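You operate a simulated robot arm through the tools that you are given. There is no shell and no other tool.

You run a simulated two-armed robot. Do the job below in one go: nothing can be reset, and whatever is moved stays where it is left.

TASK
Slide the heat lamp up, switch it to high and wait till both wet plates are dry.
Fine: lamp up before you switch on; once dry, switch off and slide the lamp down again; the plates never get too hot to touch. Where these are worked on the way, their far stop is far enough and under half their travel is too little: heat lamp.

Only the result counts: the job must be done as asked and must still hold three seconds after the hand-in. Knocking over, shifting, dropping, spilling or breaking anything else fails it.

THE ROBOT
Two 7-joint arms with two-finger parallel grippers on one trunk, on a base that drives. Base frame: it is fixed to the floor where the robot stands at the start and does not move with it; the origin is under the middle of the robot, x ahead of it, y to its left, z up. Lengths are in mm, angles in degrees, forces in N, time in s.
The left shoulder is at the start at [80, 131, 947], the right one opposite. With the tool pointing down near the work surface each hand reaches from about 100 to 720 mm from the robot's upright axis, wherever it stands, measured 20 degrees to its own side. Places, roughly: blue valve [-1800, 500, 600]; gap dial [-2700, 800, 1300]; glue valve [-2800, 900, 1100]; green coater button [-2500, 1000, 800]; heat lamp [-3100, 1200, 1200]; lamp selector [-2900, 1400, 800]; plate [-3250, 1500, 1000]; red coater button [-2500, 1000, 800]; red valve [-1900, 500, 400]; release valve [-3300, 1700, 800]; tank dial [-1800, 400, 800]. Payload 1.57 kg a hand.
Tool frame (each hand has its own): the origin (TCP) lies between the finger pads and is the grasp point; the fingertips stand 30 mm ahead of it; z points along the fingers, y is the line along which they close. Largest opening 110 mm; finger width 24, thickness 12; the body of the gripper, 48 by 112 mm, starts 78 mm behind the TCP.
Orientation is that of the tool frame in the base frame, as [roll, pitch, yaw] about the fixed x, y, z axes, in that order (R = Rz(yaw) Ry(pitch) Rx(roll)). With the fingers straight down and closing along the base's y, the tool's x points along the base's -x, its y along +y and its z along -z.

THE INTERFACE
- The arms move only by the tool arm_command. It takes "left_increments", "right_increments" or both (then of equal length, played together; a hand with none holds still); each is a list of rows, each a list of 6 numbers: the shift along the tool's x, y, z in mm, then the turn, a rotation vector about the tool's x, y, z in degrees. In form: [[x, y, z, wx, wy, wz], ...]. A call has 1 to 20 rows; each row shifts and turns the commanded pose from where the row before left it, along the tool's axes as they then stand. "left_jaw" and "right_jaw" are, for a hand that has rows, the finger opening in mm, from 0 to 110, set as the call begins (left out, the last holds). A row lasts 0.2 s, in which the tool goes at most 50 mm and 8.6 degrees; a call with a longer step from one row to the next is refused whole, and so is a gripper value outside its range. A pose out of reach is approached as far as the arm can. The call stops where the force on the tool passes 50 N (or 10 N more than at its start, if that is more) or the arm is blocked; 0.2 s more then pass. The fingers move at their own pace (about 108 mm/s each) and stop on an object; they squeeze with about 34 N. The grip force told is the motor's: it shows also when the fingers shut on nothing. Time passes only in rows, and 0.2 s behind the last, so rows that do not move let the fingers close. It gives the time, the measured TCP pose, the force on the tool (base axes), the opening and the grip force at its end, in the units of the frame above (readings bear some noise), with the torque about the TCP (base axes, N m) and any sound that the robot's microphone picked up.
- Cameras (640 x 400 px; columns grow to the right, rows downward): "scene" is now at [-63.1, 8.4, 1429.9]; the picture's right is [0.11, -0.99, 0.00], its down [-0.43, -0.05, -0.90] and it looks along [0.90, 0.10, -0.43] (base axes); focal length 274 px, centre (320, 200). "left" rides on the left gripper at [70, -16, -141] in its tool frame; the picture's right is [0.23, 0.97, 0.00], its down [-0.85, 0.20, -0.48] and it looks along [-0.47, 0.11, 0.88] (tool axes); focal length 222 px, centre (320, 200). "right" rides on the right gripper at [70, 16, -141] in its tool frame; the picture's right is [-0.23, 0.97, 0.00], its down [-0.86, -0.20, -0.48] and it looks along [-0.47, -0.11, 0.88] (tool axes); focal length 222 px, centre (320, 200).
- snapshot(camera): a new picture of that camera. It takes no simulated time.
- roll_base(legs): drives the robot by 1 to 6 legs, each [ahead, left, turn to the left] in mm, mm and degrees, along the robot's own axes; the way and the turn of a leg run together, so that a leg with both is an arc; at most 1500 mm and 180 degrees a leg. The arms and the cameras ride along, it lands a little off, and it stops where it bumps. It gives what a move gives.
- pan_tilt(pan, tilt): turns the head with the scene camera to pan (to the left, within 109 degrees either way) and tilt (down, from -29 to 69), counted from straight ahead of the robot. It gives what a move gives.
- pixel_to_xyz(camera, pixels): for up to 12 pixels [column, row] of the newest picture of that camera ("zoom" is the newest enlarged one), the place [x, y, z] in the base frame of the surface seen there, good to about 2 mm, but the place of the scene camera against the robot may be out by one fixed shift of up to 18 mm in any direction. It takes no simulated time.
- inspect(camera, box): a new picture of the part [left, top, right, bottom] of that camera's present view, enlarged. It takes no simulated time.
- hand_in(): hands the job in; it is judged then, once.

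Leave the grippers open and the arms clear of the work at the hand-in unless told otherwise.

The tools are called after "Call:" by a JSON object that holds its "name" and its "arguments". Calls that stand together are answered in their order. arm_command: Moves the arms, as the interface text tells. Its arguments: {"type":"object","properties":{"left_increments":{"type":"array","items":{"type":"array","items":{"type":"number"}}},"left_jaw":{"type":"number"},"right_increments":{"type":"array","items":{"type":"array","items":{"type":"number"}}},"right_jaw":{"type":"number"}},"required":[]} The other tools are called the same way: roll_base (legs) drives the base; pan_tilt (pan, tilt) turns the head that bears the scene camera; snapshot (camera) takes a picture; pixel_to_xyz (camera, pixels) gives the place of the surface under pixels of a picture; inspect (camera, box) takes an enlarged picture of a part of a camera's view; hand_in () hands the job in.

At the start:

```text
clock: 0.0
left_eef_pos: [541.8, 198.5, 1215.9]
left_ee_rot: [-179.9, 0.0, -179.9]
left_ft_force: [-0.2, -0.3, -0.6]
left_moment: [0.0, 0.0, 0.03]
left_finger_gap: 110.0
left_grasp_force: 0.1
right_eef_pos: [539.8, -240.3, 1171.6]
right_ee_rot: [-180.0, 0.0, -180.0]
right_ft_force: [-0.3, -0.1, 0.2]
right_moment: [0.0, 0.0, 0.01]
right_finger_gap: 110.0
right_grasp_force: 0.1
robot x, y, heading: [2.5, -3.0, -0.0]
head pan, tilt: [6.0, 25.5]
```

scene: 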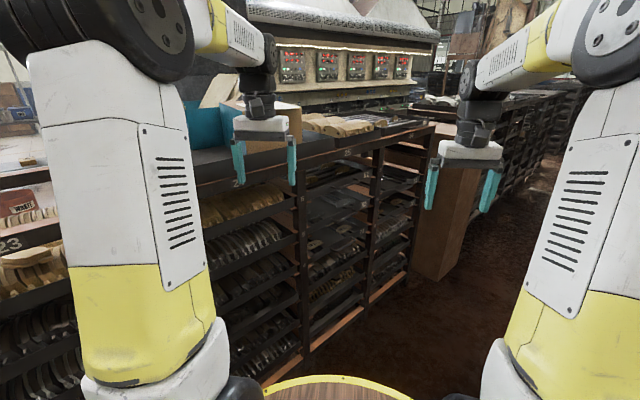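
right: 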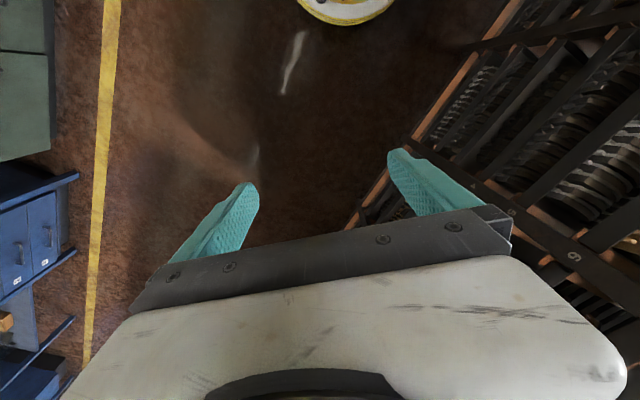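
left: 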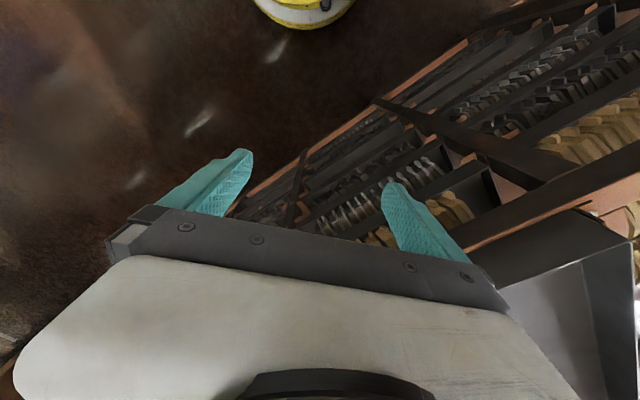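

The scene shows shelving ahead. The lamp is listed behind me and to the left, so I turn the head left as far as it goes to look that way.

Call:
{"name": "pan_tilt", "arguments": {"pan": 109, "tilt": 15}}

Call:
{"name": "snapshot", "arguments": {"camera": "scene"}}

```text
clock: 1.8
left_eef_pos: [541.6, 199.4, 1218.0]
left_ee_rot: [-179.7, 0.0, -179.9]
left_ft_force: [0.3, 0.1, -0.3]
left_moment: [0.02, 0.01, 0.0]
left_finger_gap: 109.7
left_grasp_force: 0.0
right_eef_pos: [539.7, -239.4, 1171.8]
right_ee_rot: [-180.0, 0.0, -180.0]
right_ft_force: [-0.4, 0.3, 0.2]
right_moment: [0.01, 0.03, 0.01]
right_finger_gap: 110.0
right_grasp_force: 0.0
robot x, y, heading: [-1.0, -0.1, 0.0]
head pan, tilt: [108.9, 15.0]
```

```text
taken
```

scene: 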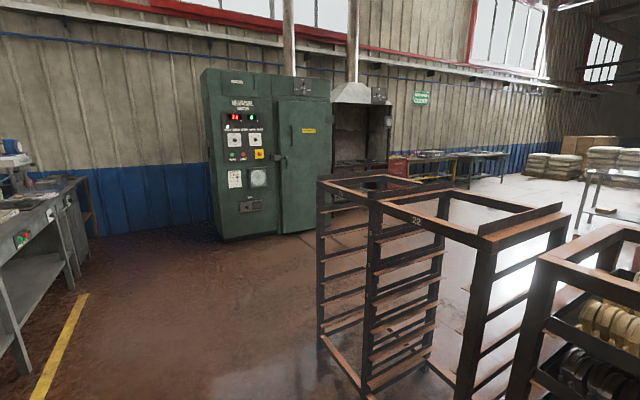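

A rack "22" stands to the left. I measure how near it and other things are before I turn the base, and look to the right side as well.

Call:
{"name": "pixel_to_xyz", "arguments": {"camera": "scene", "pixels": [[325, 185], [372, 200], [482, 235], [545, 260], [60, 200], [20, 240], [75, 300], [350, 390], [240, 240], [12, 160]]}}

Call:
{"name": "pan_tilt", "arguments": {"pan": -109, "tilt": 25}}

Call:
{"name": "snapshot", "arguments": {"camera": "scene"}}

```text
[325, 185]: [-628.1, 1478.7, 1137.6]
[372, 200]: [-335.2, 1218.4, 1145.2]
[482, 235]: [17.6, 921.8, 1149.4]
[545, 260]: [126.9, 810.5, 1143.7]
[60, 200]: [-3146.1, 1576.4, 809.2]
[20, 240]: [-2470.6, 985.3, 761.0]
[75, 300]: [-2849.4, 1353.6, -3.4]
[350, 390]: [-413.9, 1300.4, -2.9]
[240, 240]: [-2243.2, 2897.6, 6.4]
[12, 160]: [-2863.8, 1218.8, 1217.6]
```

```text
clock: 4.9
left_eef_pos: [541.3, 199.7, 1216.1]
left_ee_rot: [-179.9, 0.0, 180.0]
left_ft_force: [0.8, -0.4, -0.7]
left_moment: [-0.01, -0.03, 0.0]
left_finger_gap: 110.0
left_grasp_force: 0.0
right_eef_pos: [539.6, -239.0, 1170.6]
right_ee_rot: [179.9, -0.1, -180.0]
right_ft_force: [0.7, 0.1, 0.6]
right_moment: [0.0, 0.01, 0.02]
right_finger_gap: 110.0
right_grasp_force: 0.1
robot x, y, heading: [2.4, -0.9, 0.1]
head pan, tilt: [-108.9, 25.0]
```

```text
taken
```

scene: 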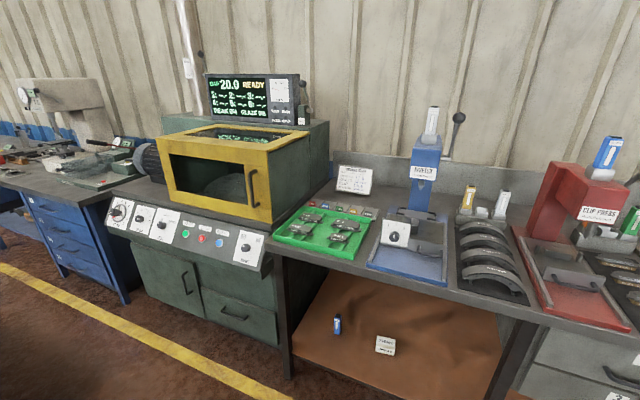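

To the right is another bench line. I measure its distance so I know the free room for turning.

Call:
{"name": "pixel_to_xyz", "arguments": {"camera": "scene", "pixels": [[630, 330], [540, 310], [400, 270], [250, 260], [110, 215], [520, 390], [280, 370], [620, 200], [190, 370]]}}

Call:
{"name": "pan_tilt", "arguments": {"pan": 50, "tilt": 35}}

Call:
{"name": "snapshot", "arguments": {"camera": "scene"}}

```text
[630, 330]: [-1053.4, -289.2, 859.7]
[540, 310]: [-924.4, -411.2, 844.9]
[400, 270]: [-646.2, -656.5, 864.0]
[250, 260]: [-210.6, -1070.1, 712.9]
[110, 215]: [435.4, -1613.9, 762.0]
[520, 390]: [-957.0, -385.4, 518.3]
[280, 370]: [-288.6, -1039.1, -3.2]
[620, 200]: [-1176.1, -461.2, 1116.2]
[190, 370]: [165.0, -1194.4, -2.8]
```

```text
clock: 7.4
left_eef_pos: [540.6, 198.7, 1215.4]
left_ee_rot: [-179.9, -0.1, 180.0]
left_ft_force: [0.3, -0.5, 0.2]
left_moment: [-0.02, -0.01, -0.01]
left_finger_gap: 110.0
left_grasp_force: 0.1
right_eef_pos: [539.8, -240.1, 1172.2]
right_ee_rot: [-180.0, 0.0, -180.0]
right_ft_force: [0.1, -0.4, 0.3]
right_moment: [0.01, 0.01, 0.01]
right_finger_gap: 110.2
right_grasp_force: 0.0
robot x, y, heading: [-1.2, -0.7, 0.2]
head pan, tilt: [50.0, 35.0]
```

```text
taken
```

scene: 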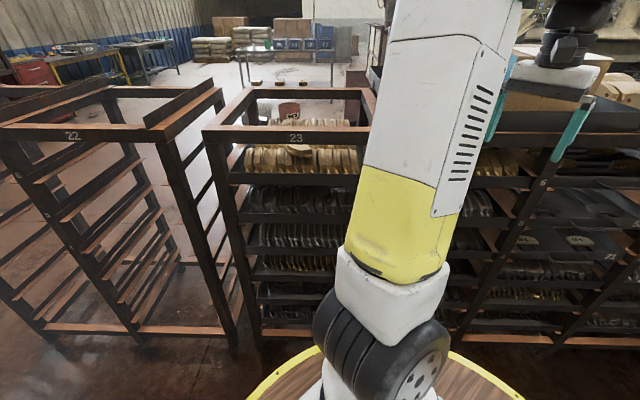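

The bench line on which the lamp stands runs at about heading 137° on my right/back side, around 900 mm off. The racks are about 700 mm off on the other side. Turning right about 133° swings the arms away from the racks and makes me face the bench. I do that.

Call:
{"name": "roll_base", "arguments": {"legs": [[0, 0, -133]]}}

Call:
{"name": "pan_tilt", "arguments": {"pan": -70, "tilt": 25}}

Call:
{"name": "snapshot", "arguments": {"camera": "scene"}}

```text
clock: 13.4
left_eef_pos: [-242.2, -522.7, 1217.7]
left_ee_rot: [-179.9, 0.0, 45.0]
left_ft_force: [0.7, 0.2, -0.7]
left_moment: [0.0, 0.02, 0.01]
left_finger_gap: 109.8
left_grasp_force: 0.0
right_eef_pos: [-551.9, -212.1, 1171.6]
right_ee_rot: [-180.0, -0.1, 45.0]
right_ft_force: [-0.5, 0.0, 0.3]
right_moment: [0.04, -0.01, 0.05]
right_finger_gap: 109.7
right_grasp_force: 0.0
robot x, y, heading: [-0.4, -2.0, -135.0]
head pan, tilt: [50.0, 35.0]
```

```text
clock: 15.4
left_eef_pos: [-242.1, -522.7, 1218.2]
left_ee_rot: [-179.9, 0.0, 44.9]
left_ft_force: [1.0, -0.3, -0.6]
left_moment: [0.05, 0.0, 0.0]
left_finger_gap: 109.8
left_grasp_force: 0.1
right_eef_pos: [-551.9, -211.3, 1171.0]
right_ee_rot: [-180.0, 0.0, 44.9]
right_ft_force: [-0.2, 0.7, 0.4]
right_moment: [0.01, -0.02, 0.0]
right_finger_gap: 110.3
right_grasp_force: 0.1
robot x, y, heading: [0.4, -0.1, -135.0]
head pan, tilt: [-70.0, 25.0]
```

```text
taken
```

scene: 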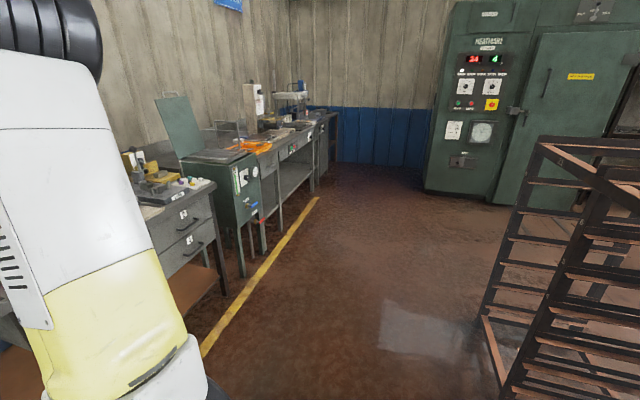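

The aisle is clear along my right. I check the bench front line with a few pixels, then drive sideways.

Call:
{"name": "pixel_to_xyz", "arguments": {"camera": "scene", "pixels": [[310, 150], [245, 200], [205, 190], [255, 300], [327, 118], [290, 90], [500, 210], [385, 165]]}}

Call:
{"name": "roll_base", "arguments": {"legs": [[0, -1400, 0], [0, -1200, 0]]}}

Call:
{"name": "pan_tilt", "arguments": {"pan": -20, "tilt": 25}}

Call:
{"name": "snapshot", "arguments": {"camera": "scene"}}

```text
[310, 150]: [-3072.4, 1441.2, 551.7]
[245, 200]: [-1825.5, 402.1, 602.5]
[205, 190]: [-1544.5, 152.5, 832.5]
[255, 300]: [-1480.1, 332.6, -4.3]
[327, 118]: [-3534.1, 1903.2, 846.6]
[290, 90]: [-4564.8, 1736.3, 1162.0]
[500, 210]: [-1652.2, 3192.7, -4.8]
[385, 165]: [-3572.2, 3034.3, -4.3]
```

```text
clock: 28.0
left_eef_pos: [-2078.3, 1304.0, 1216.4]
left_ee_rot: [-179.9, 0.0, 45.2]
left_ft_force: [0.0, 0.6, -0.3]
left_moment: [-0.01, 0.03, -0.03]
left_finger_gap: 110.1
left_grasp_force: 0.2
right_eef_pos: [-2387.1, 1615.3, 1171.6]
right_ee_rot: [179.9, 0.0, 45.1]
right_ft_force: [0.2, 0.0, 0.7]
right_moment: [0.0, -0.01, 0.03]
right_finger_gap: 109.8
right_grasp_force: 0.0
robot x, y, heading: [-1838.1, 1829.1, -134.6]
head pan, tilt: [-70.0, 25.0]
```

```text
clock: 29.2
left_eef_pos: [-2077.4, 1305.4, 1216.1]
left_ee_rot: [-179.9, 0.0, 45.2]
left_ft_force: [-0.9, -0.3, -0.1]
left_moment: [0.0, 0.04, 0.01]
left_finger_gap: 110.0
left_grasp_force: 0.0
right_eef_pos: [-2388.4, 1615.0, 1171.6]
right_ee_rot: [-179.9, 0.0, 45.2]
right_ft_force: [-0.3, 0.0, 0.3]
right_moment: [0.02, -0.02, 0.01]
right_finger_gap: 110.0
right_grasp_force: 0.1
robot x, y, heading: [-1838.4, 1830.2, -134.6]
head pan, tilt: [-20.0, 25.0]
```

```text
taken
```

scene: 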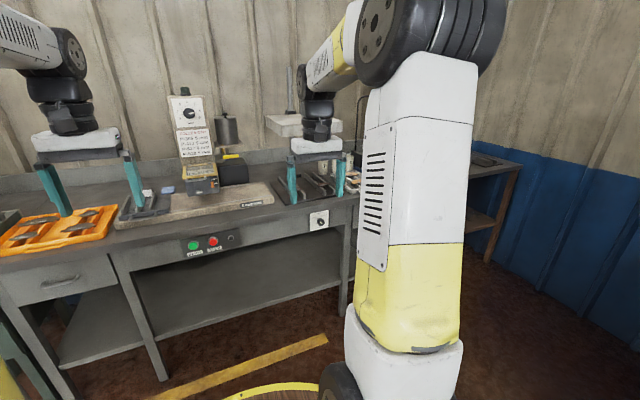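

I see the lamp selector at about (320,220) on the front apron. The grey lamp head and its post sit at about (295,115), partly behind the right gripper. I drive another 450 mm to the right for a clearer view.

Call:
{"name": "roll_base", "arguments": {"legs": [[0, -450, 0]]}}

Call:
{"name": "pan_tilt", "arguments": {"pan": 0, "tilt": 20}}

Call:
{"name": "snapshot", "arguments": {"camera": "scene"}}

Call:
{"name": "inspect", "arguments": {"camera": "scene", "box": [160, 60, 480, 260]}}

```text
clock: 31.9
left_eef_pos: [-2395.6, 1618.9, 1217.1]
left_ee_rot: [-179.9, 0.0, 45.4]
left_ft_force: [0.3, 0.1, -0.5]
left_moment: [0.0, 0.02, -0.03]
left_finger_gap: 110.0
left_grasp_force: 0.0
right_eef_pos: [-2707.5, 1929.6, 1172.5]
right_ee_rot: [180.0, 0.1, 45.5]
right_ft_force: [-0.3, 0.1, -0.7]
right_moment: [0.01, 0.01, 0.03]
right_finger_gap: 110.0
right_grasp_force: 0.0
robot x, y, heading: [-2155.0, 2144.7, -134.6]
head pan, tilt: [-20.0, 25.0]
```

```text
clock: 32.7
left_eef_pos: [-2395.6, 1620.1, 1216.9]
left_ee_rot: [-179.9, 0.0, 45.4]
left_ft_force: [0.8, -0.4, 0.4]
left_moment: [-0.01, -0.03, 0.0]
left_finger_gap: 110.0
left_grasp_force: 0.1
right_eef_pos: [-2707.4, 1931.4, 1171.5]
right_ee_rot: [-180.0, 0.0, 45.4]
right_ft_force: [0.3, 0.3, 0.0]
right_moment: [-0.02, 0.03, 0.01]
right_finger_gap: 109.9
right_grasp_force: 0.2
robot x, y, heading: [-2156.2, 2145.4, -134.7]
head pan, tilt: [0.0, 20.0]
```

```text
taken
```

scene: 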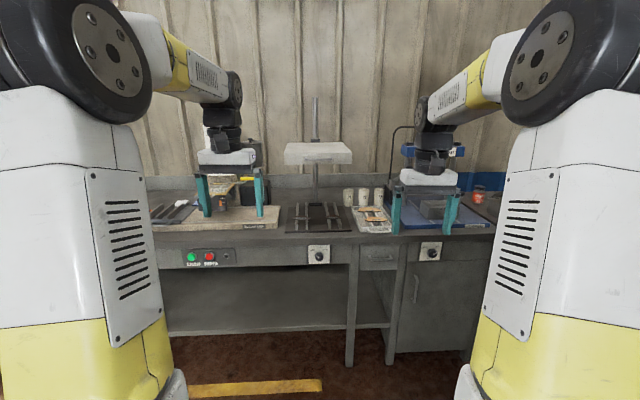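

```text
2.00 times, centred on (320, 160) of scene
```

zoom: 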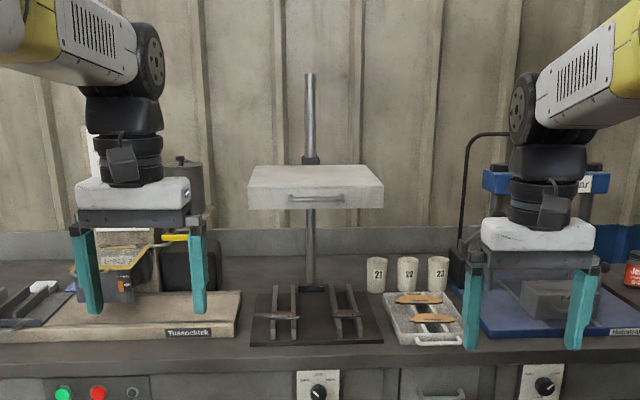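

Now the lamp is clear. A white box with a bar handle at zoom (318,198) sits on an upright post from (310,75) to (312,290). The selector is at zoom (318,390). I measure these.

Call:
{"name": "pixel_to_xyz", "arguments": {"camera": "zoom", "pixels": [[318, 199], [293, 199], [342, 198], [260, 195], [375, 192], [310, 76], [310, 158], [310, 240], [318, 392], [315, 287], [275, 315], [347, 313]]}}

Call:
{"name": "inspect", "arguments": {"camera": "scene", "box": [280, 190, 360, 270]}}

Call:
{"name": "inspect", "arguments": {"camera": "scene", "box": [270, 90, 370, 180]}}

```text
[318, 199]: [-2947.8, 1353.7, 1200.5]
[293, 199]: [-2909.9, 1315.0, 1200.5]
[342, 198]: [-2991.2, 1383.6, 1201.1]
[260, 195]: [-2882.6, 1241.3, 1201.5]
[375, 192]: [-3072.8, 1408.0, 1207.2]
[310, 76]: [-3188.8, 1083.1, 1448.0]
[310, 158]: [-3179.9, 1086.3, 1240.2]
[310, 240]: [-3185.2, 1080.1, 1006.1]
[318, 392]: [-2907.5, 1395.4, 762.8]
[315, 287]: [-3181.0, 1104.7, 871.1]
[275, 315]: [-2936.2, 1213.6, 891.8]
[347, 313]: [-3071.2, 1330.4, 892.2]
```

```text
5.00 times, centred on (320, 230) of scene
```

zoom: 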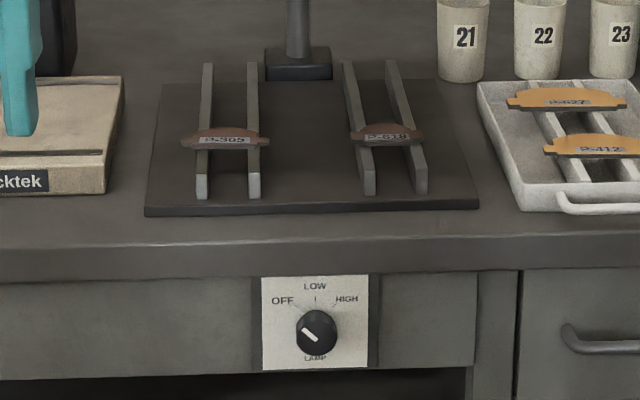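

```text
4.44 times, centred on (320, 135) of scene
```

zoom: 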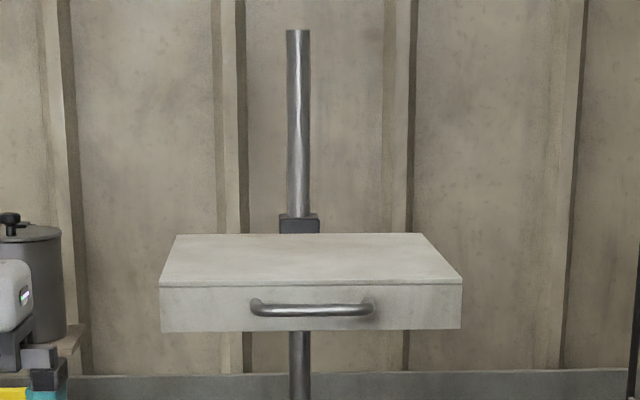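

The handle sits at about [-2948,1354,1200], straight above the selector at [-2907,1395,763]. The bench faces along about heading -131°. The two brown plates lie on rails under the lamp, and the knob pointer points to OFF at upper left. Out here in free air, I turn both tools to point forward before I drive closer.

Call:
{"name": "arm_command", "arguments": {"left_increments": [[0, 0, 0, 0, -8.2, 0], [0, 0, 0, 0, -8.2, 0], [0, 0, 0, 0, -8.2, 0], [0, 0, 0, 0, -8.2, 0], [0, 0, 0, 0, -8.2, 0], [0, 0, 0, 0, -8.2, 0], [0, 0, 0, 0, -8.2, 0], [0, 0, 0, 0, -8.2, 0], [0, 0, 0, 0, -8.2, 0], [0, 0, 0, 0, -8.1, 0], [0, 0, 0, 0, -8.1, 0]], "right_increments": [[0, 0, 0, 0, -8.2, 0], [0, 0, 0, 0, -8.2, 0], [0, 0, 0, 0, -8.2, 0], [0, 0, 0, 0, -8.2, 0], [0, 0, 0, 0, -8.2, 0], [0, 0, 0, 0, -8.2, 0], [0, 0, 0, 0, -8.2, 0], [0, 0, 0, 0, -8.2, 0], [0, 0, 0, 0, -8.2, 0], [0, 0, 0, 0, -8.1, 0], [0, 0, 0, 0, -8.1, 0]]}}

Call:
{"name": "snapshot", "arguments": {"camera": "scene"}}

```text
clock: 35.1
left_eef_pos: [-2411.3, 1594.2, 1236.0]
left_ee_rot: [-27.9, 89.9, -162.6]
left_ft_force: [0.5, -0.2, 0.3]
left_moment: [0.03, 0.0, 0.03]
left_finger_gap: 109.9
left_grasp_force: 0.0
left hand out of reach, approached as far as the arm can: row 10, 11
right_eef_pos: [-2743.2, 1914.7, 1191.2]
right_ee_rot: [25.9, 89.8, -108.6]
right_ft_force: [0.3, 0.8, 1.6]
right_moment: [0.03, -0.05, 0.01]
right_finger_gap: 110.1
right_grasp_force: 0.0
right hand out of reach, approached as far as the arm can: row 9, 10, 11
robot x, y, heading: [-2160.7, 2147.7, -134.7]
head pan, tilt: [0.0, 20.0]
```

```text
taken
```

scene: 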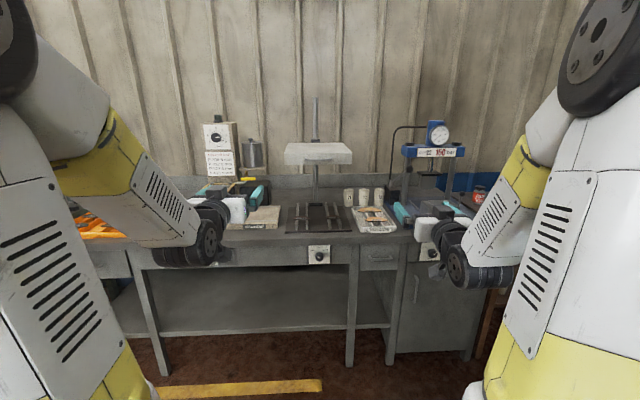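

Both tools now point forward, but the arms were too folded to hold the exact spot. I extend both 60 mm forward along tool z, and roll the right hand by -90° about its axis so it closes vertically for the bar.

Call:
{"name": "arm_command", "arguments": {"left_increments": [[0, 0, 30, 0, 0, 0], [0, 0, 30, 0, 0, 0], [0, 0, 0, 0, 0, 0], [0, 0, 0, 0, 0, 0], [0, 0, 0, 0, 0, 0], [0, 0, 0, 0, 0, 0], [0, 0, 0, 0, 0, 0], [0, 0, 0, 0, 0, 0], [0, 0, 0, 0, 0, 0], [0, 0, 0, 0, 0, 0], [0, 0, 0, 0, 0, 0], [0, 0, 0, 0, 0, 0], [0, 0, 0, 0, 0, 0]], "right_increments": [[0, 0, 30, 0, 0, 0], [0, 0, 30, 0, 0, 0], [0, 0, 0, 0, 0, -8.2], [0, 0, 0, 0, 0, -8.2], [0, 0, 0, 0, 0, -8.2], [0, 0, 0, 0, 0, -8.2], [0, 0, 0, 0, 0, -8.2], [0, 0, 0, 0, 0, -8.2], [0, 0, 0, 0, 0, -8.2], [0, 0, 0, 0, 0, -8.2], [0, 0, 0, 0, 0, -8.2], [0, 0, 0, 0, 0, -8.1], [0, 0, 0, 0, 0, -8.1]]}}

Call:
{"name": "snapshot", "arguments": {"camera": "scene"}}

Call:
{"name": "snapshot", "arguments": {"camera": "right"}}

Call:
{"name": "snapshot", "arguments": {"camera": "left"}}

```text
clock: 37.9
left_eef_pos: [-2454.0, 1552.7, 1236.4]
left_ee_rot: [-76.0, 89.8, 149.5]
left_ft_force: [0.0, 0.0, -0.9]
left_moment: [-0.03, -0.01, 0.03]
left_finger_gap: 109.8
left_grasp_force: 0.0
right_eef_pos: [-2785.1, 1870.4, 1189.4]
right_ee_rot: [-89.9, -0.1, 135.5]
right_ft_force: [-0.5, 0.4, 0.1]
right_moment: [-0.02, -0.03, 0.0]
right_finger_gap: 110.0
right_grasp_force: 0.0
robot x, y, heading: [-2157.6, 2145.9, -134.8]
head pan, tilt: [0.0, 20.0]
```

```text
taken
```

scene: 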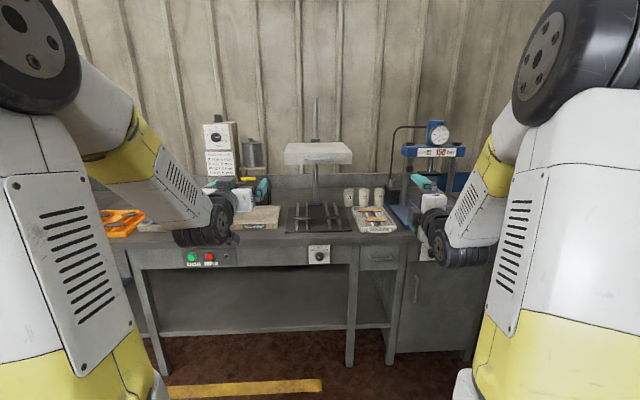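

```text
taken
```

right: 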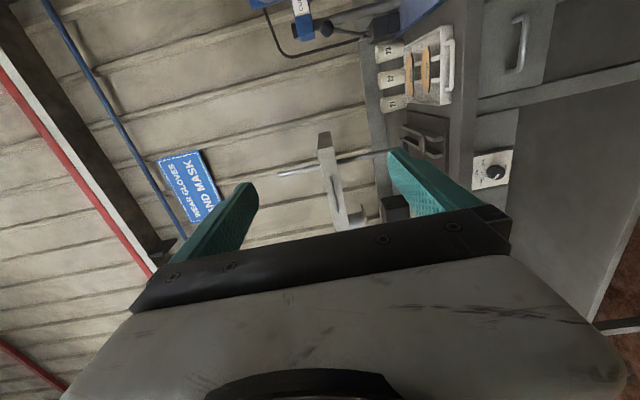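

```text
taken
```

left: 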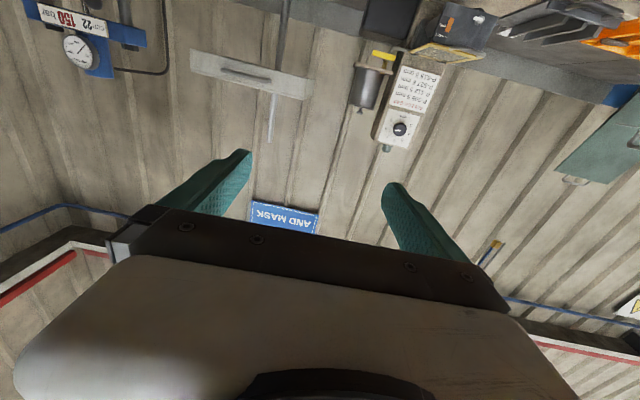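

Both hands are set: the right closes vertically and the left closes sideways. Before driving closer I check where the press at right and the coater at left stand relative to the hands.

Call:
{"name": "pixel_to_xyz", "arguments": {"camera": "scene", "pixels": [[440, 150], [460, 150], [405, 150], [437, 130], [392, 140], [370, 220], [208, 140], [215, 165], [245, 180], [255, 150], [320, 256], [430, 250]]}}

```text
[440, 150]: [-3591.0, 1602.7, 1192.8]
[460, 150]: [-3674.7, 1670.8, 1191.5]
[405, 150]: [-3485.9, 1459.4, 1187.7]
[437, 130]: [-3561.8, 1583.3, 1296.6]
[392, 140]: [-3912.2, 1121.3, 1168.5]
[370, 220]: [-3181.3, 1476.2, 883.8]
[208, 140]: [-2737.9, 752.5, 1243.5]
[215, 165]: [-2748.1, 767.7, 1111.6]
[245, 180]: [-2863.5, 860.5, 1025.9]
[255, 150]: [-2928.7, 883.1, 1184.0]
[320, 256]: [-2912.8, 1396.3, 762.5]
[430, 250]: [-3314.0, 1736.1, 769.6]
```

Everything else on the bench lies well behind the lamp front, so the way in is clear. I turn +3.6° to square up to the bench, then drive ahead 415 mm and right 23 mm.

Call:
{"name": "roll_base", "arguments": {"legs": [[0, 0, 3.6], [415, -23, 0]]}}

Call:
{"name": "pan_tilt", "arguments": {"pan": 0, "tilt": 25}}

Call:
{"name": "snapshot", "arguments": {"camera": "scene"}}

Call:
{"name": "snapshot", "arguments": {"camera": "right"}}

```text
clock: 40.9
left_eef_pos: [-2699.5, 1240.8, 1236.5]
left_ee_rot: [-73.0, 89.9, 156.0]
left_ft_force: [-0.1, -0.6, 0.2]
left_moment: [-0.01, 0.03, -0.01]
left_finger_gap: 109.9
left_grasp_force: 0.0
right_eef_pos: [-3052.2, 1537.9, 1190.1]
right_ee_rot: [-89.9, 0.1, 139.1]
right_ft_force: [0.6, -1.4, -0.2]
right_moment: [-0.02, -0.02, -0.03]
right_finger_gap: 109.7
right_grasp_force: 0.1
robot x, y, heading: [-2445.9, 1852.9, -130.9]
head pan, tilt: [0.0, 20.0]
```

```text
clock: 41.6
left_eef_pos: [-2699.0, 1241.3, 1236.2]
left_ee_rot: [-68.5, 89.9, 160.5]
left_ft_force: [0.8, 1.0, 0.4]
left_moment: [0.0, 0.02, 0.02]
left_finger_gap: 110.2
left_grasp_force: 0.0
right_eef_pos: [-3052.2, 1538.6, 1189.6]
right_ee_rot: [-90.1, 0.0, 139.1]
right_ft_force: [0.7, -1.4, 0.4]
right_moment: [-0.01, -0.04, -0.03]
right_finger_gap: 110.1
right_grasp_force: 0.0
robot x, y, heading: [-2446.7, 1853.6, -130.9]
head pan, tilt: [0.0, 25.0]
```

```text
taken
```

scene: 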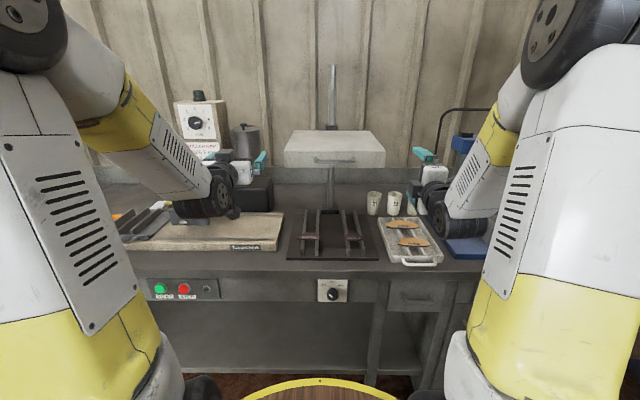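

```text
taken
```

right: 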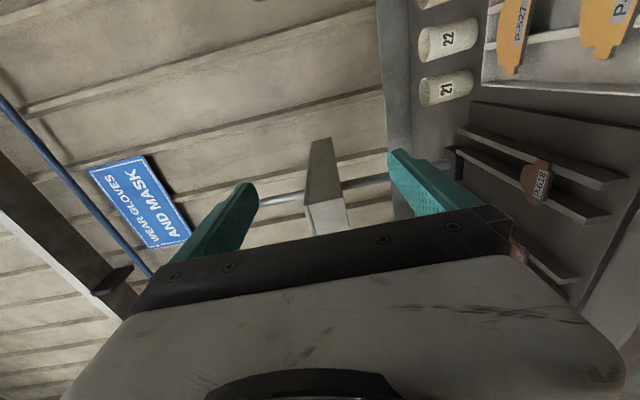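

The right camera shows the lamp box edge between the fingers. I zoom on the lamp and right gripper to measure the handle again and to compare the fingertip spots with the told pose, which gives the scene camera's shift.

Call:
{"name": "inspect", "arguments": {"camera": "scene", "box": [270, 120, 470, 245]}}

```text
3.20 times, centred on (370, 182) of scene
```

zoom: 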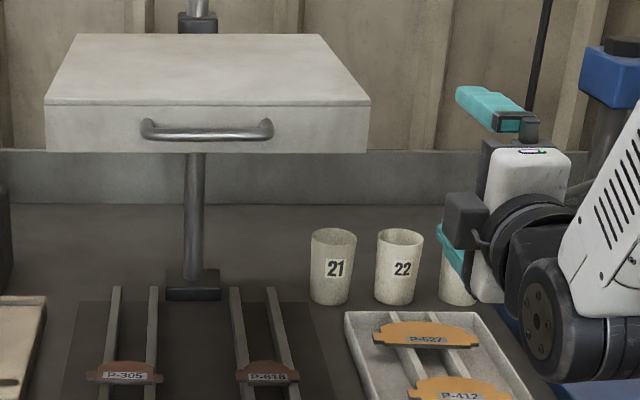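

Call:
{"name": "pixel_to_xyz", "arguments": {"camera": "zoom", "pixels": [[206, 133], [170, 134], [245, 133], [206, 115], [300, 128], [464, 93], [460, 105], [490, 95], [521, 105], [505, 108], [60, 130]]}}

```text
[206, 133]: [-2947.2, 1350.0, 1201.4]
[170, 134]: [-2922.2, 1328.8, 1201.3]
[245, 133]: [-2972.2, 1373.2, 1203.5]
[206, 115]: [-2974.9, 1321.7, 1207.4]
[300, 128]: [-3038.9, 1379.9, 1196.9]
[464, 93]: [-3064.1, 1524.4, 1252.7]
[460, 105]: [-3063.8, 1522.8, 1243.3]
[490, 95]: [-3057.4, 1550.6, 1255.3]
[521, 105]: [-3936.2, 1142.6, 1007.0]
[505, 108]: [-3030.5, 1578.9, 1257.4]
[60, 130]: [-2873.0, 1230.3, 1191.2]
```

The bar is centred at about [-2947,1351,1201], standing some 40 mm off the box face. The scene camera agrees with the told fingertip pose within about a centimetre. I shift the right hand left 204 mm and up 12 mm, still about 39 mm short of the bar, then look.

Call:
{"name": "arm_command", "arguments": {"right_increments": [[-40, -4, 0, 0, 0, 0], [-41, -4, 0, 0, 0, 0], [-41, -4, 0, 0, 0, 0], [-41, 0, 0, 0, 0, 0], [-41, 0, 0, 0, 0, 0], [0, 0, 0, 0, 0, 0]]}}

Call:
{"name": "inspect", "arguments": {"camera": "scene", "box": [250, 100, 410, 200]}}

Call:
{"name": "snapshot", "arguments": {"camera": "right"}}

```text
clock: 43.0
left_eef_pos: [-2699.1, 1240.6, 1237.3]
left_ee_rot: [-73.8, 89.9, 155.2]
left_ft_force: [0.2, 0.7, 0.0]
left_moment: [-0.03, -0.01, -0.01]
left_finger_gap: 110.3
left_grasp_force: 0.0
right_eef_pos: [-2898.5, 1403.2, 1203.2]
right_ee_rot: [-90.0, 0.0, 139.1]
right_ft_force: [0.1, -0.6, -0.4]
right_moment: [0.02, 0.01, -0.01]
right_finger_gap: 110.0
right_grasp_force: 0.0
robot x, y, heading: [-2445.4, 1847.8, -130.7]
head pan, tilt: [0.0, 25.0]
```

```text
4.00 times, centred on (330, 150) of scene
```

zoom: 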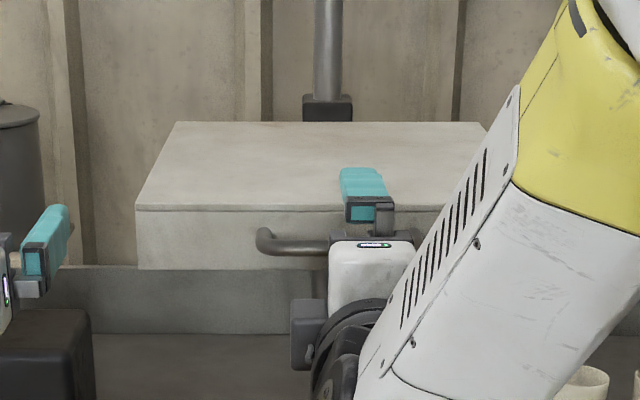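

```text
taken
```

right: 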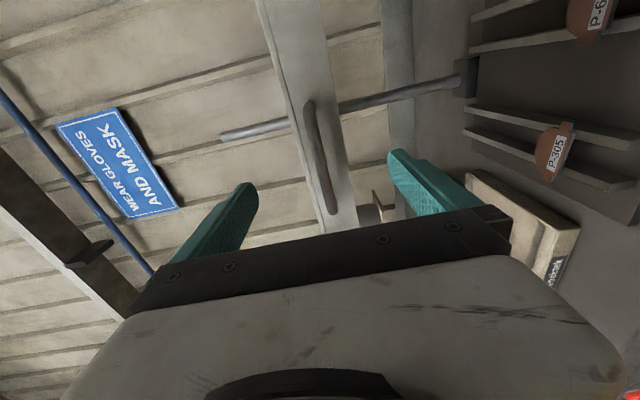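

The right camera now sees the bar from (308,105) to (330,210). I measure it there, since that camera rides accurately.

Call:
{"name": "pixel_to_xyz", "arguments": {"camera": "right", "pixels": [[317, 155], [312, 125], [326, 190], [295, 150], [335, 150], [300, 60], [341, 180], [553, 165], [590, 30], [467, 78]]}}

```text
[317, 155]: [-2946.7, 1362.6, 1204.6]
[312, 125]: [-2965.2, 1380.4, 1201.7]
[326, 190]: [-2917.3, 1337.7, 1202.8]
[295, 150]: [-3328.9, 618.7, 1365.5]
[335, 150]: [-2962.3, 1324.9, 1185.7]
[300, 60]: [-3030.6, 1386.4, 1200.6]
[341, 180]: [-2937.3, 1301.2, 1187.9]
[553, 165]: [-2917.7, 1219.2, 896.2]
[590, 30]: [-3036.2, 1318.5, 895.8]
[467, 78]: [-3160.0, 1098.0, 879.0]
```

The bar is 61 mm ahead of the TCP and level with it (z≈1203). I advance 60 mm with open fingers.

Call:
{"name": "arm_command", "arguments": {"right_increments": [[0, 0, 20, 0, 0, 0], [0, 0, 20, 0, 0, 0], [0, 0, 20, 0, 0, 0], [0, 0, 0, 0, 0, 0]]}}

Call:
{"name": "snapshot", "arguments": {"camera": "right"}}

Call:
{"name": "inspect", "arguments": {"camera": "scene", "box": [250, 100, 410, 200]}}

```text
clock: 44.0
left_eef_pos: [-2699.0, 1241.8, 1235.4]
left_ee_rot: [-74.4, 89.9, 154.7]
left_ft_force: [-0.1, 0.1, -0.2]
left_moment: [0.01, -0.04, -0.01]
left_finger_gap: 109.9
left_grasp_force: 0.1
right_eef_pos: [-2937.8, 1359.5, 1201.4]
right_ee_rot: [-90.0, 0.0, 139.1]
right_ft_force: [0.3, 0.4, -0.3]
right_moment: [0.0, 0.0, 0.01]
right_finger_gap: 109.9
right_grasp_force: 0.0
robot x, y, heading: [-2443.0, 1852.6, -130.8]
head pan, tilt: [0.0, 25.0]
```

```text
taken
```

right: 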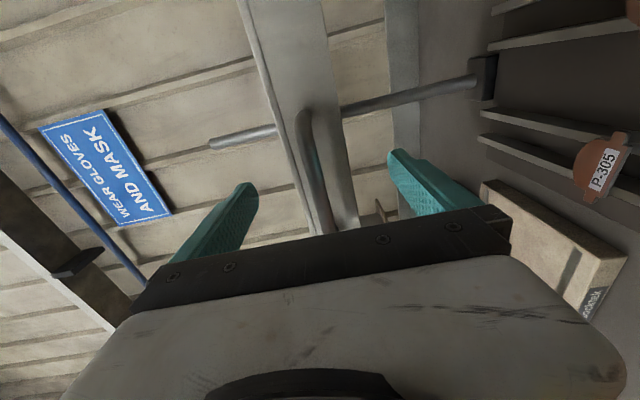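

```text
4.00 times, centred on (330, 150) of scene
```

zoom: 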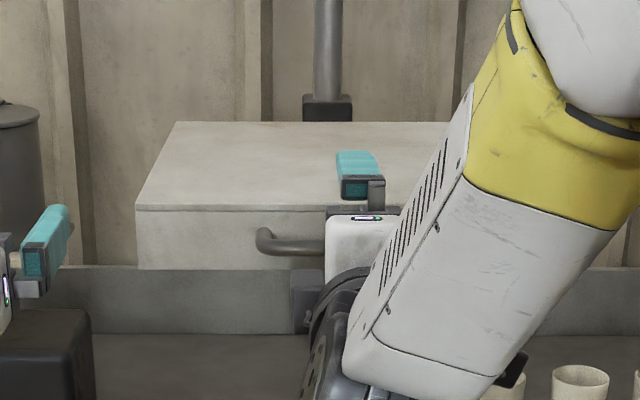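

The bar is between the fingers. I close the right gripper on it with still rows.

Call:
{"name": "arm_command", "arguments": {"right_increments": [[0, 0, 0, 0, 0, 0], [0, 0, 0, 0, 0, 0], [0, 0, 0, 0, 0, 0], [0, 0, 0, 0, 0, 0], [0, 0, 0, 0, 0, 0]], "right_jaw": 0}}

Call:
{"name": "snapshot", "arguments": {"camera": "right"}}

```text
clock: 45.2
left_eef_pos: [-2699.6, 1241.6, 1237.5]
left_ee_rot: [-67.6, 89.9, 161.6]
left_ft_force: [-0.4, -0.1, -0.2]
left_moment: [-0.02, 0.03, 0.02]
left_finger_gap: 109.9
left_grasp_force: 0.1
right_eef_pos: [-2939.1, 1360.5, 1202.6]
right_ee_rot: [-89.8, 0.0, 139.1]
right_ft_force: [-1.8, -2.6, 9.2]
right_moment: [-0.05, 0.08, 0.09]
right_finger_gap: 11.9
right_grasp_force: 29.0
robot x, y, heading: [-2441.7, 1851.8, -131.0]
head pan, tilt: [0.0, 25.0]
```

```text
taken
```

right: 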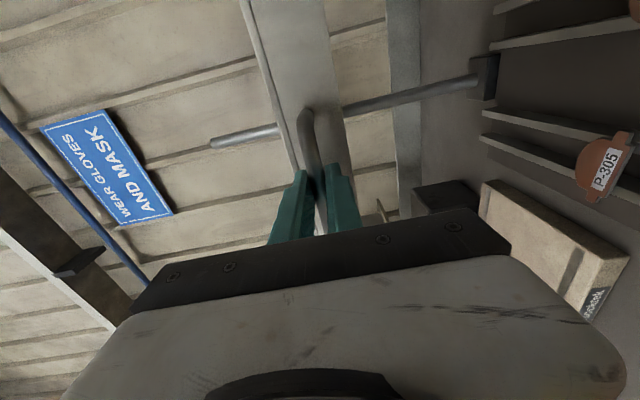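

The fingers hold the 12 mm bar. I lift slowly (tool -y is up), first 60 mm, and read the force.

Call:
{"name": "arm_command", "arguments": {"right_increments": [[0, -10, 0, 0, 0, 0], [0, -10, 0, 0, 0, 0], [0, -10, 0, 0, 0, 0], [0, -10, 0, 0, 0, 0], [0, -10, 0, 0, 0, 0], [0, -10, 0, 0, 0, 0]]}}

Call:
{"name": "snapshot", "arguments": {"camera": "scene"}}

```text
clock: 46.6
left_eef_pos: [-2698.1, 1240.9, 1236.8]
left_ee_rot: [-56.2, 89.9, 172.9]
left_ft_force: [0.2, 0.1, 0.8]
left_moment: [-0.03, -0.02, -0.02]
left_finger_gap: 110.0
left_grasp_force: 0.2
right_eef_pos: [-2938.9, 1360.5, 1264.2]
right_ee_rot: [-89.8, 0.0, 139.0]
right_ft_force: [4.9, 7.1, -0.1]
right_moment: [-0.04, 0.02, 0.66]
right_finger_gap: 11.8
right_grasp_force: 28.8
robot x, y, heading: [-2441.7, 1853.6, -130.9]
head pan, tilt: [0.0, 25.0]
```

```text
taken
```

scene: 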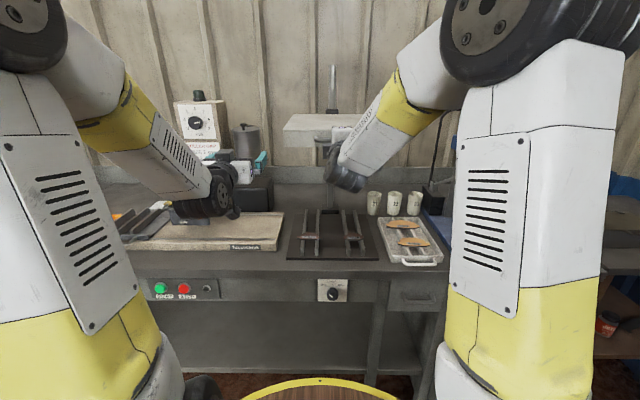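

The lamp rises freely with the hand, now at z 1264. I keep lifting until a stop shows as force.

Call:
{"name": "arm_command", "arguments": {"right_increments": [[0, -10, 0, 0, 0, 0], [0, -10, 0, 0, 0, 0], [0, -10, 0, 0, 0, 0], [0, -10, 0, 0, 0, 0], [0, -10, 0, 0, 0, 0], [0, -10, 0, 0, 0, 0], [0, -10, 0, 0, 0, 0], [0, -10, 0, 0, 0, 0], [0, -10, 0, 0, 0, 0], [0, -10, 0, 0, 0, 0]]}}

Call:
{"name": "snapshot", "arguments": {"camera": "scene"}}

```text
clock: 48.3
left_eef_pos: [-2700.3, 1241.2, 1236.1]
left_ee_rot: [-55.2, 89.9, 174.0]
left_ft_force: [-0.2, 1.3, -0.3]
left_moment: [0.03, -0.03, 0.0]
left_finger_gap: 110.1
left_grasp_force: 0.0
right_eef_pos: [-2938.3, 1358.9, 1323.6]
right_ee_rot: [-91.3, -0.1, 139.1]
right_ft_force: [-0.8, -0.8, -1.8]
right_moment: [-0.04, -0.12, -0.02]
right_finger_gap: 12.1
right_grasp_force: 29.0
robot x, y, heading: [-2441.5, 1851.4, -130.8]
head pan, tilt: [0.0, 25.0]
stopped in row 8 (right hand): the force on the tool passed its limit at 54 N (the readings are from after the stop); the commanded pose is now the measured one
```

```text
taken
```

scene: 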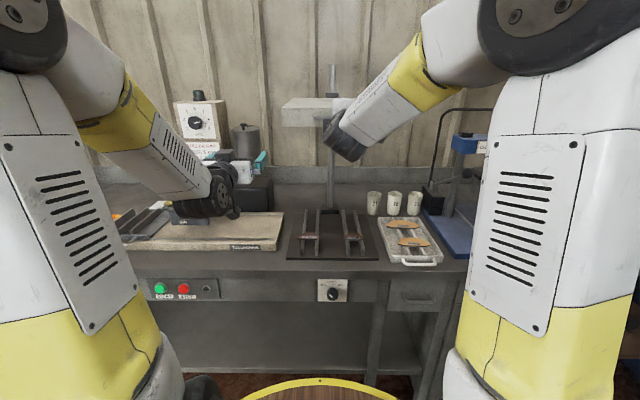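

The lamp hit its top stop at z ≈ 1323, 120 mm above the start. The right hand keeps hold of it. Now I look closely at the selector and the bench edge so the left hand can work the knob.

Call:
{"name": "inspect", "arguments": {"camera": "scene", "box": [293, 255, 373, 305]}}

Call:
{"name": "pixel_to_xyz", "arguments": {"camera": "zoom", "pixels": [[320, 130], [320, 180], [320, 200], [323, 300], [300, 320], [350, 320], [323, 275], [420, 300], [210, 300], [323, 370], [290, 340], [245, 300]]}}

```text
8.00 times, centred on (333, 280) of scene
```

zoom: 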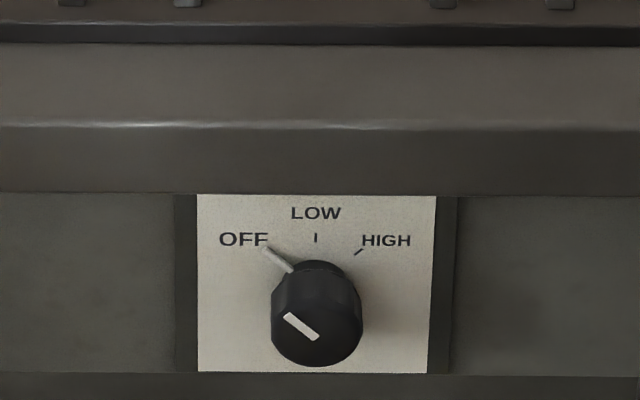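

```text
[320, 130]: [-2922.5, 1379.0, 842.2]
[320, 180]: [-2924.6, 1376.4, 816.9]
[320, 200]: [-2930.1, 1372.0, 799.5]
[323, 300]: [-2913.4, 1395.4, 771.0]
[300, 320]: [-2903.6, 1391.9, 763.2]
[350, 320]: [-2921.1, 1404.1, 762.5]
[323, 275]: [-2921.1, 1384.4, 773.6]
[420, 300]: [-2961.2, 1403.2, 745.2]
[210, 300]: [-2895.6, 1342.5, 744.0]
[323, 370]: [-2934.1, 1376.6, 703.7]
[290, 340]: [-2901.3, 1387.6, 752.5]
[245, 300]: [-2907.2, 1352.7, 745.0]
```

The knob face stands about 28 mm proud of its plate and 20 mm in front of the bench edge, centre z≈762. Pointer is at about -45°, HIGH at about +45°. I first tilt the left tool 45° downward and draw it back 40 mm, away from the bench, so it can be lowered in front of the edge.

Call:
{"name": "arm_command", "arguments": {"left_increments": [[0, 0, 0, 0, 7.5, 0], [0, 0, 0, 0, 7.5, 0], [0, 0, 0, 0, 7.5, 0], [0, 0, 0, 0, 7.5, 0], [0, 0, 0, 0, 7.5, 0], [0, 0, 0, 0, 7.5, 0], [14, 0, -14, 0, 0, 0], [14, 0, -14, 0, 0, 0], [0, 0, 0, 0, 0, 0]], "left_jaw": 70}}

Call:
{"name": "snapshot", "arguments": {"camera": "left"}}

Call:
{"name": "snapshot", "arguments": {"camera": "scene"}}

```text
clock: 50.3
left_eef_pos: [-2675.1, 1271.0, 1236.4]
left_ee_rot: [-180.0, 45.0, 49.1]
left_ft_force: [-0.8, 0.1, -0.8]
left_moment: [0.03, -0.04, 0.01]
left_finger_gap: 70.1
left_grasp_force: 0.1
right_eef_pos: [-2937.1, 1359.5, 1322.8]
right_ee_rot: [-91.4, 0.0, 139.1]
right_ft_force: [-3.4, 0.7, -2.8]
right_moment: [-0.08, -0.07, 0.02]
right_finger_gap: 11.9
right_grasp_force: 28.6
robot x, y, heading: [-2440.2, 1852.8, -130.9]
head pan, tilt: [0.0, 25.0]
```

```text
taken
```

left: 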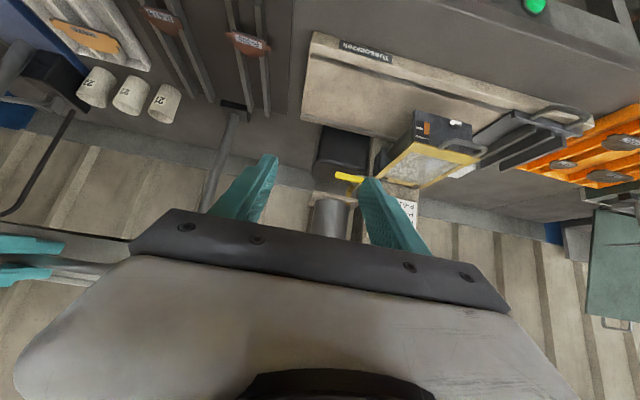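

```text
taken
```

scene: 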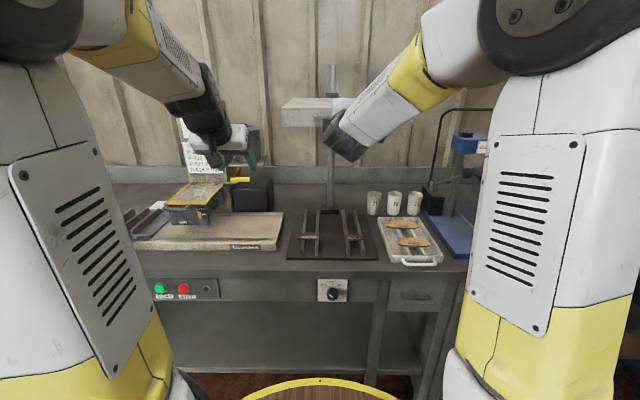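

The left tool is tilted, about 50 mm clear in front of the bench edge. I lower it straight down about 296 mm and retract another 10 mm.

Call:
{"name": "arm_command", "arguments": {"left_increments": [[7, 0, -7, 0, 0, 0], [26.2, 0, 26.2, 0, 0, 0], [26.2, 0, 26.2, 0, 0, 0], [26.2, 0, 26.2, 0, 0, 0], [26.2, 0, 26.2, 0, 0, 0], [26.2, 0, 26.2, 0, 0, 0], [26.2, 0, 26.2, 0, 0, 0], [26.2, 0, 26.2, 0, 0, 0], [26.2, 0, 26.2, 0, 0, 0], [0, 0, 0, 0, 0, 0]]}}

Call:
{"name": "snapshot", "arguments": {"camera": "left"}}

Call:
{"name": "snapshot", "arguments": {"camera": "scene"}}

```text
clock: 52.5
left_eef_pos: [-2667.5, 1278.2, 951.0]
left_ee_rot: [-179.8, 45.1, 49.1]
left_ft_force: [-0.7, 0.6, 0.4]
left_moment: [0.01, 0.03, 0.01]
left_finger_gap: 70.2
left_grasp_force: 0.0
left hand out of reach, approached as far as the arm can: row 5
right_eef_pos: [-2937.9, 1357.6, 1324.1]
right_ee_rot: [-91.4, -0.1, 139.0]
right_ft_force: [-3.9, 0.9, -2.0]
right_moment: [-0.05, -0.09, -0.16]
right_finger_gap: 11.5
right_grasp_force: 28.7
robot x, y, heading: [-2442.2, 1857.2, -131.0]
head pan, tilt: [0.0, 25.0]
```

```text
taken
```

left: 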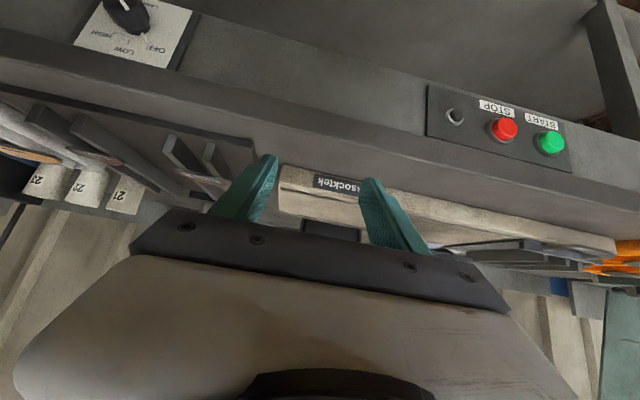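

```text
taken
```

scene: 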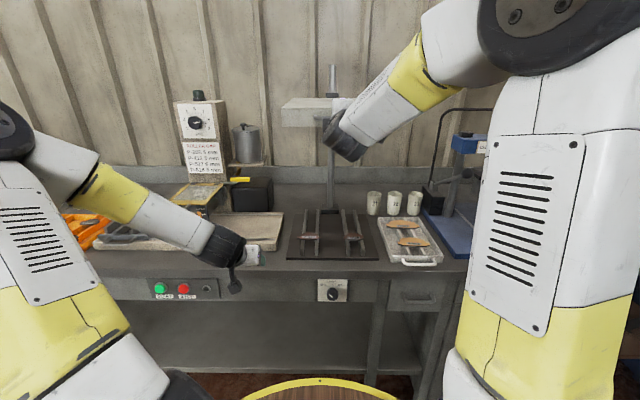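

The left camera now sees the selector upside down at about (130,15). I measure it and the bench edge in that camera.

Call:
{"name": "pixel_to_xyz", "arguments": {"camera": "left", "pixels": [[140, 22], [122, 14], [148, 38], [85, 25], [165, 60], [170, 75], [180, 90], [120, 6], [300, 120], [320, 160]]}}

Call:
{"name": "inspect", "arguments": {"camera": "left", "box": [60, 0, 220, 100]}}

```text
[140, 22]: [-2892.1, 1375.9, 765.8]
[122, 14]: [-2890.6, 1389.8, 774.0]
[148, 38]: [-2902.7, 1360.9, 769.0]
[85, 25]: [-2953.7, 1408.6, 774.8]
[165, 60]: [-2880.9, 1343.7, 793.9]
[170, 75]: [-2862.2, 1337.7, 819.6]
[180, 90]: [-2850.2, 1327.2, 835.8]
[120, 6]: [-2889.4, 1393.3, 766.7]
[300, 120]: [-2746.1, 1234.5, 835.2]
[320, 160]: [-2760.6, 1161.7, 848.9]
```

```text
4.00 times, centred on (140, 50) of left
```

zoom: 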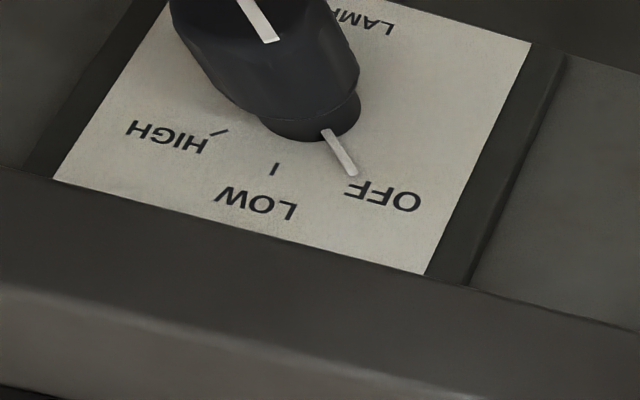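

The knob face is at n≈-899 in bench depth, its plate at -929 and the bench edge at -921, which fits. I move the left hand 200 mm to the right and 110 mm down, still short of the edge.

Call:
{"name": "arm_command", "arguments": {"left_increments": [[0, -40, 0, 0, 0, 0], [0, -40, 0, 0, 0, 0], [0, -40, 0, 0, 0, 0], [0, -40, 0, 0, 0, 0], [0, -40, 0, 0, 0, 0], [26, 0, 26, 0, 0, 0], [26, 0, 26, 0, 0, 0], [26, 0, 26, 0, 0, 0], [0, 0, 0, 0, 0, 0]]}}

Call:
{"name": "snapshot", "arguments": {"camera": "left"}}

Call:
{"name": "snapshot", "arguments": {"camera": "scene"}}

```text
clock: 54.5
left_eef_pos: [-2816.0, 1410.9, 838.7]
left_ee_rot: [-179.9, 45.0, 49.1]
left_ft_force: [0.3, -0.2, 0.1]
left_moment: [0.0, 0.03, 0.03]
left_finger_gap: 69.9
left_grasp_force: 0.1
right_eef_pos: [-2937.3, 1359.8, 1323.2]
right_ee_rot: [-91.5, -0.2, 139.1]
right_ft_force: [-3.6, 0.7, -3.2]
right_moment: [-0.06, -0.11, -0.31]
right_finger_gap: 11.9
right_grasp_force: 29.0
robot x, y, heading: [-2442.9, 1853.1, -130.7]
head pan, tilt: [0.0, 25.0]
```

```text
taken
```

left: 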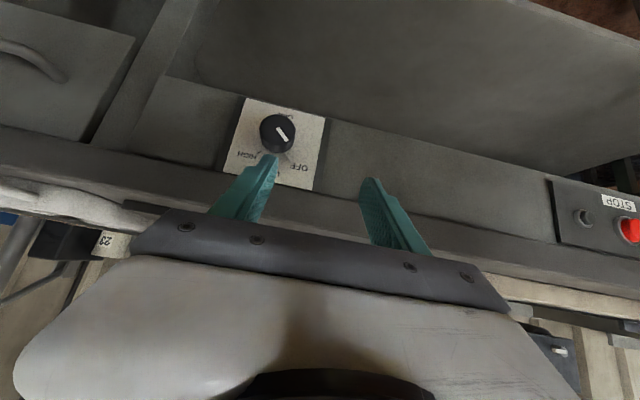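

```text
taken
```

scene: 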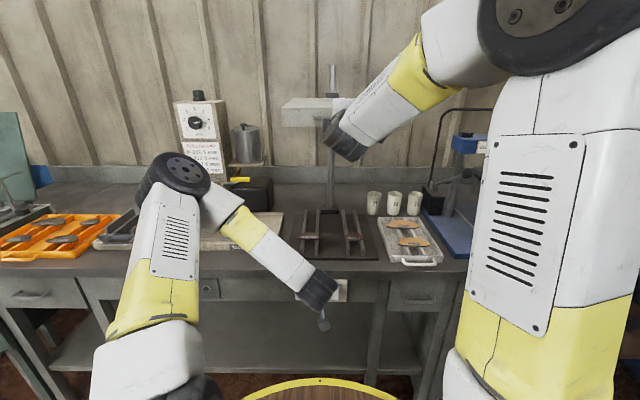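

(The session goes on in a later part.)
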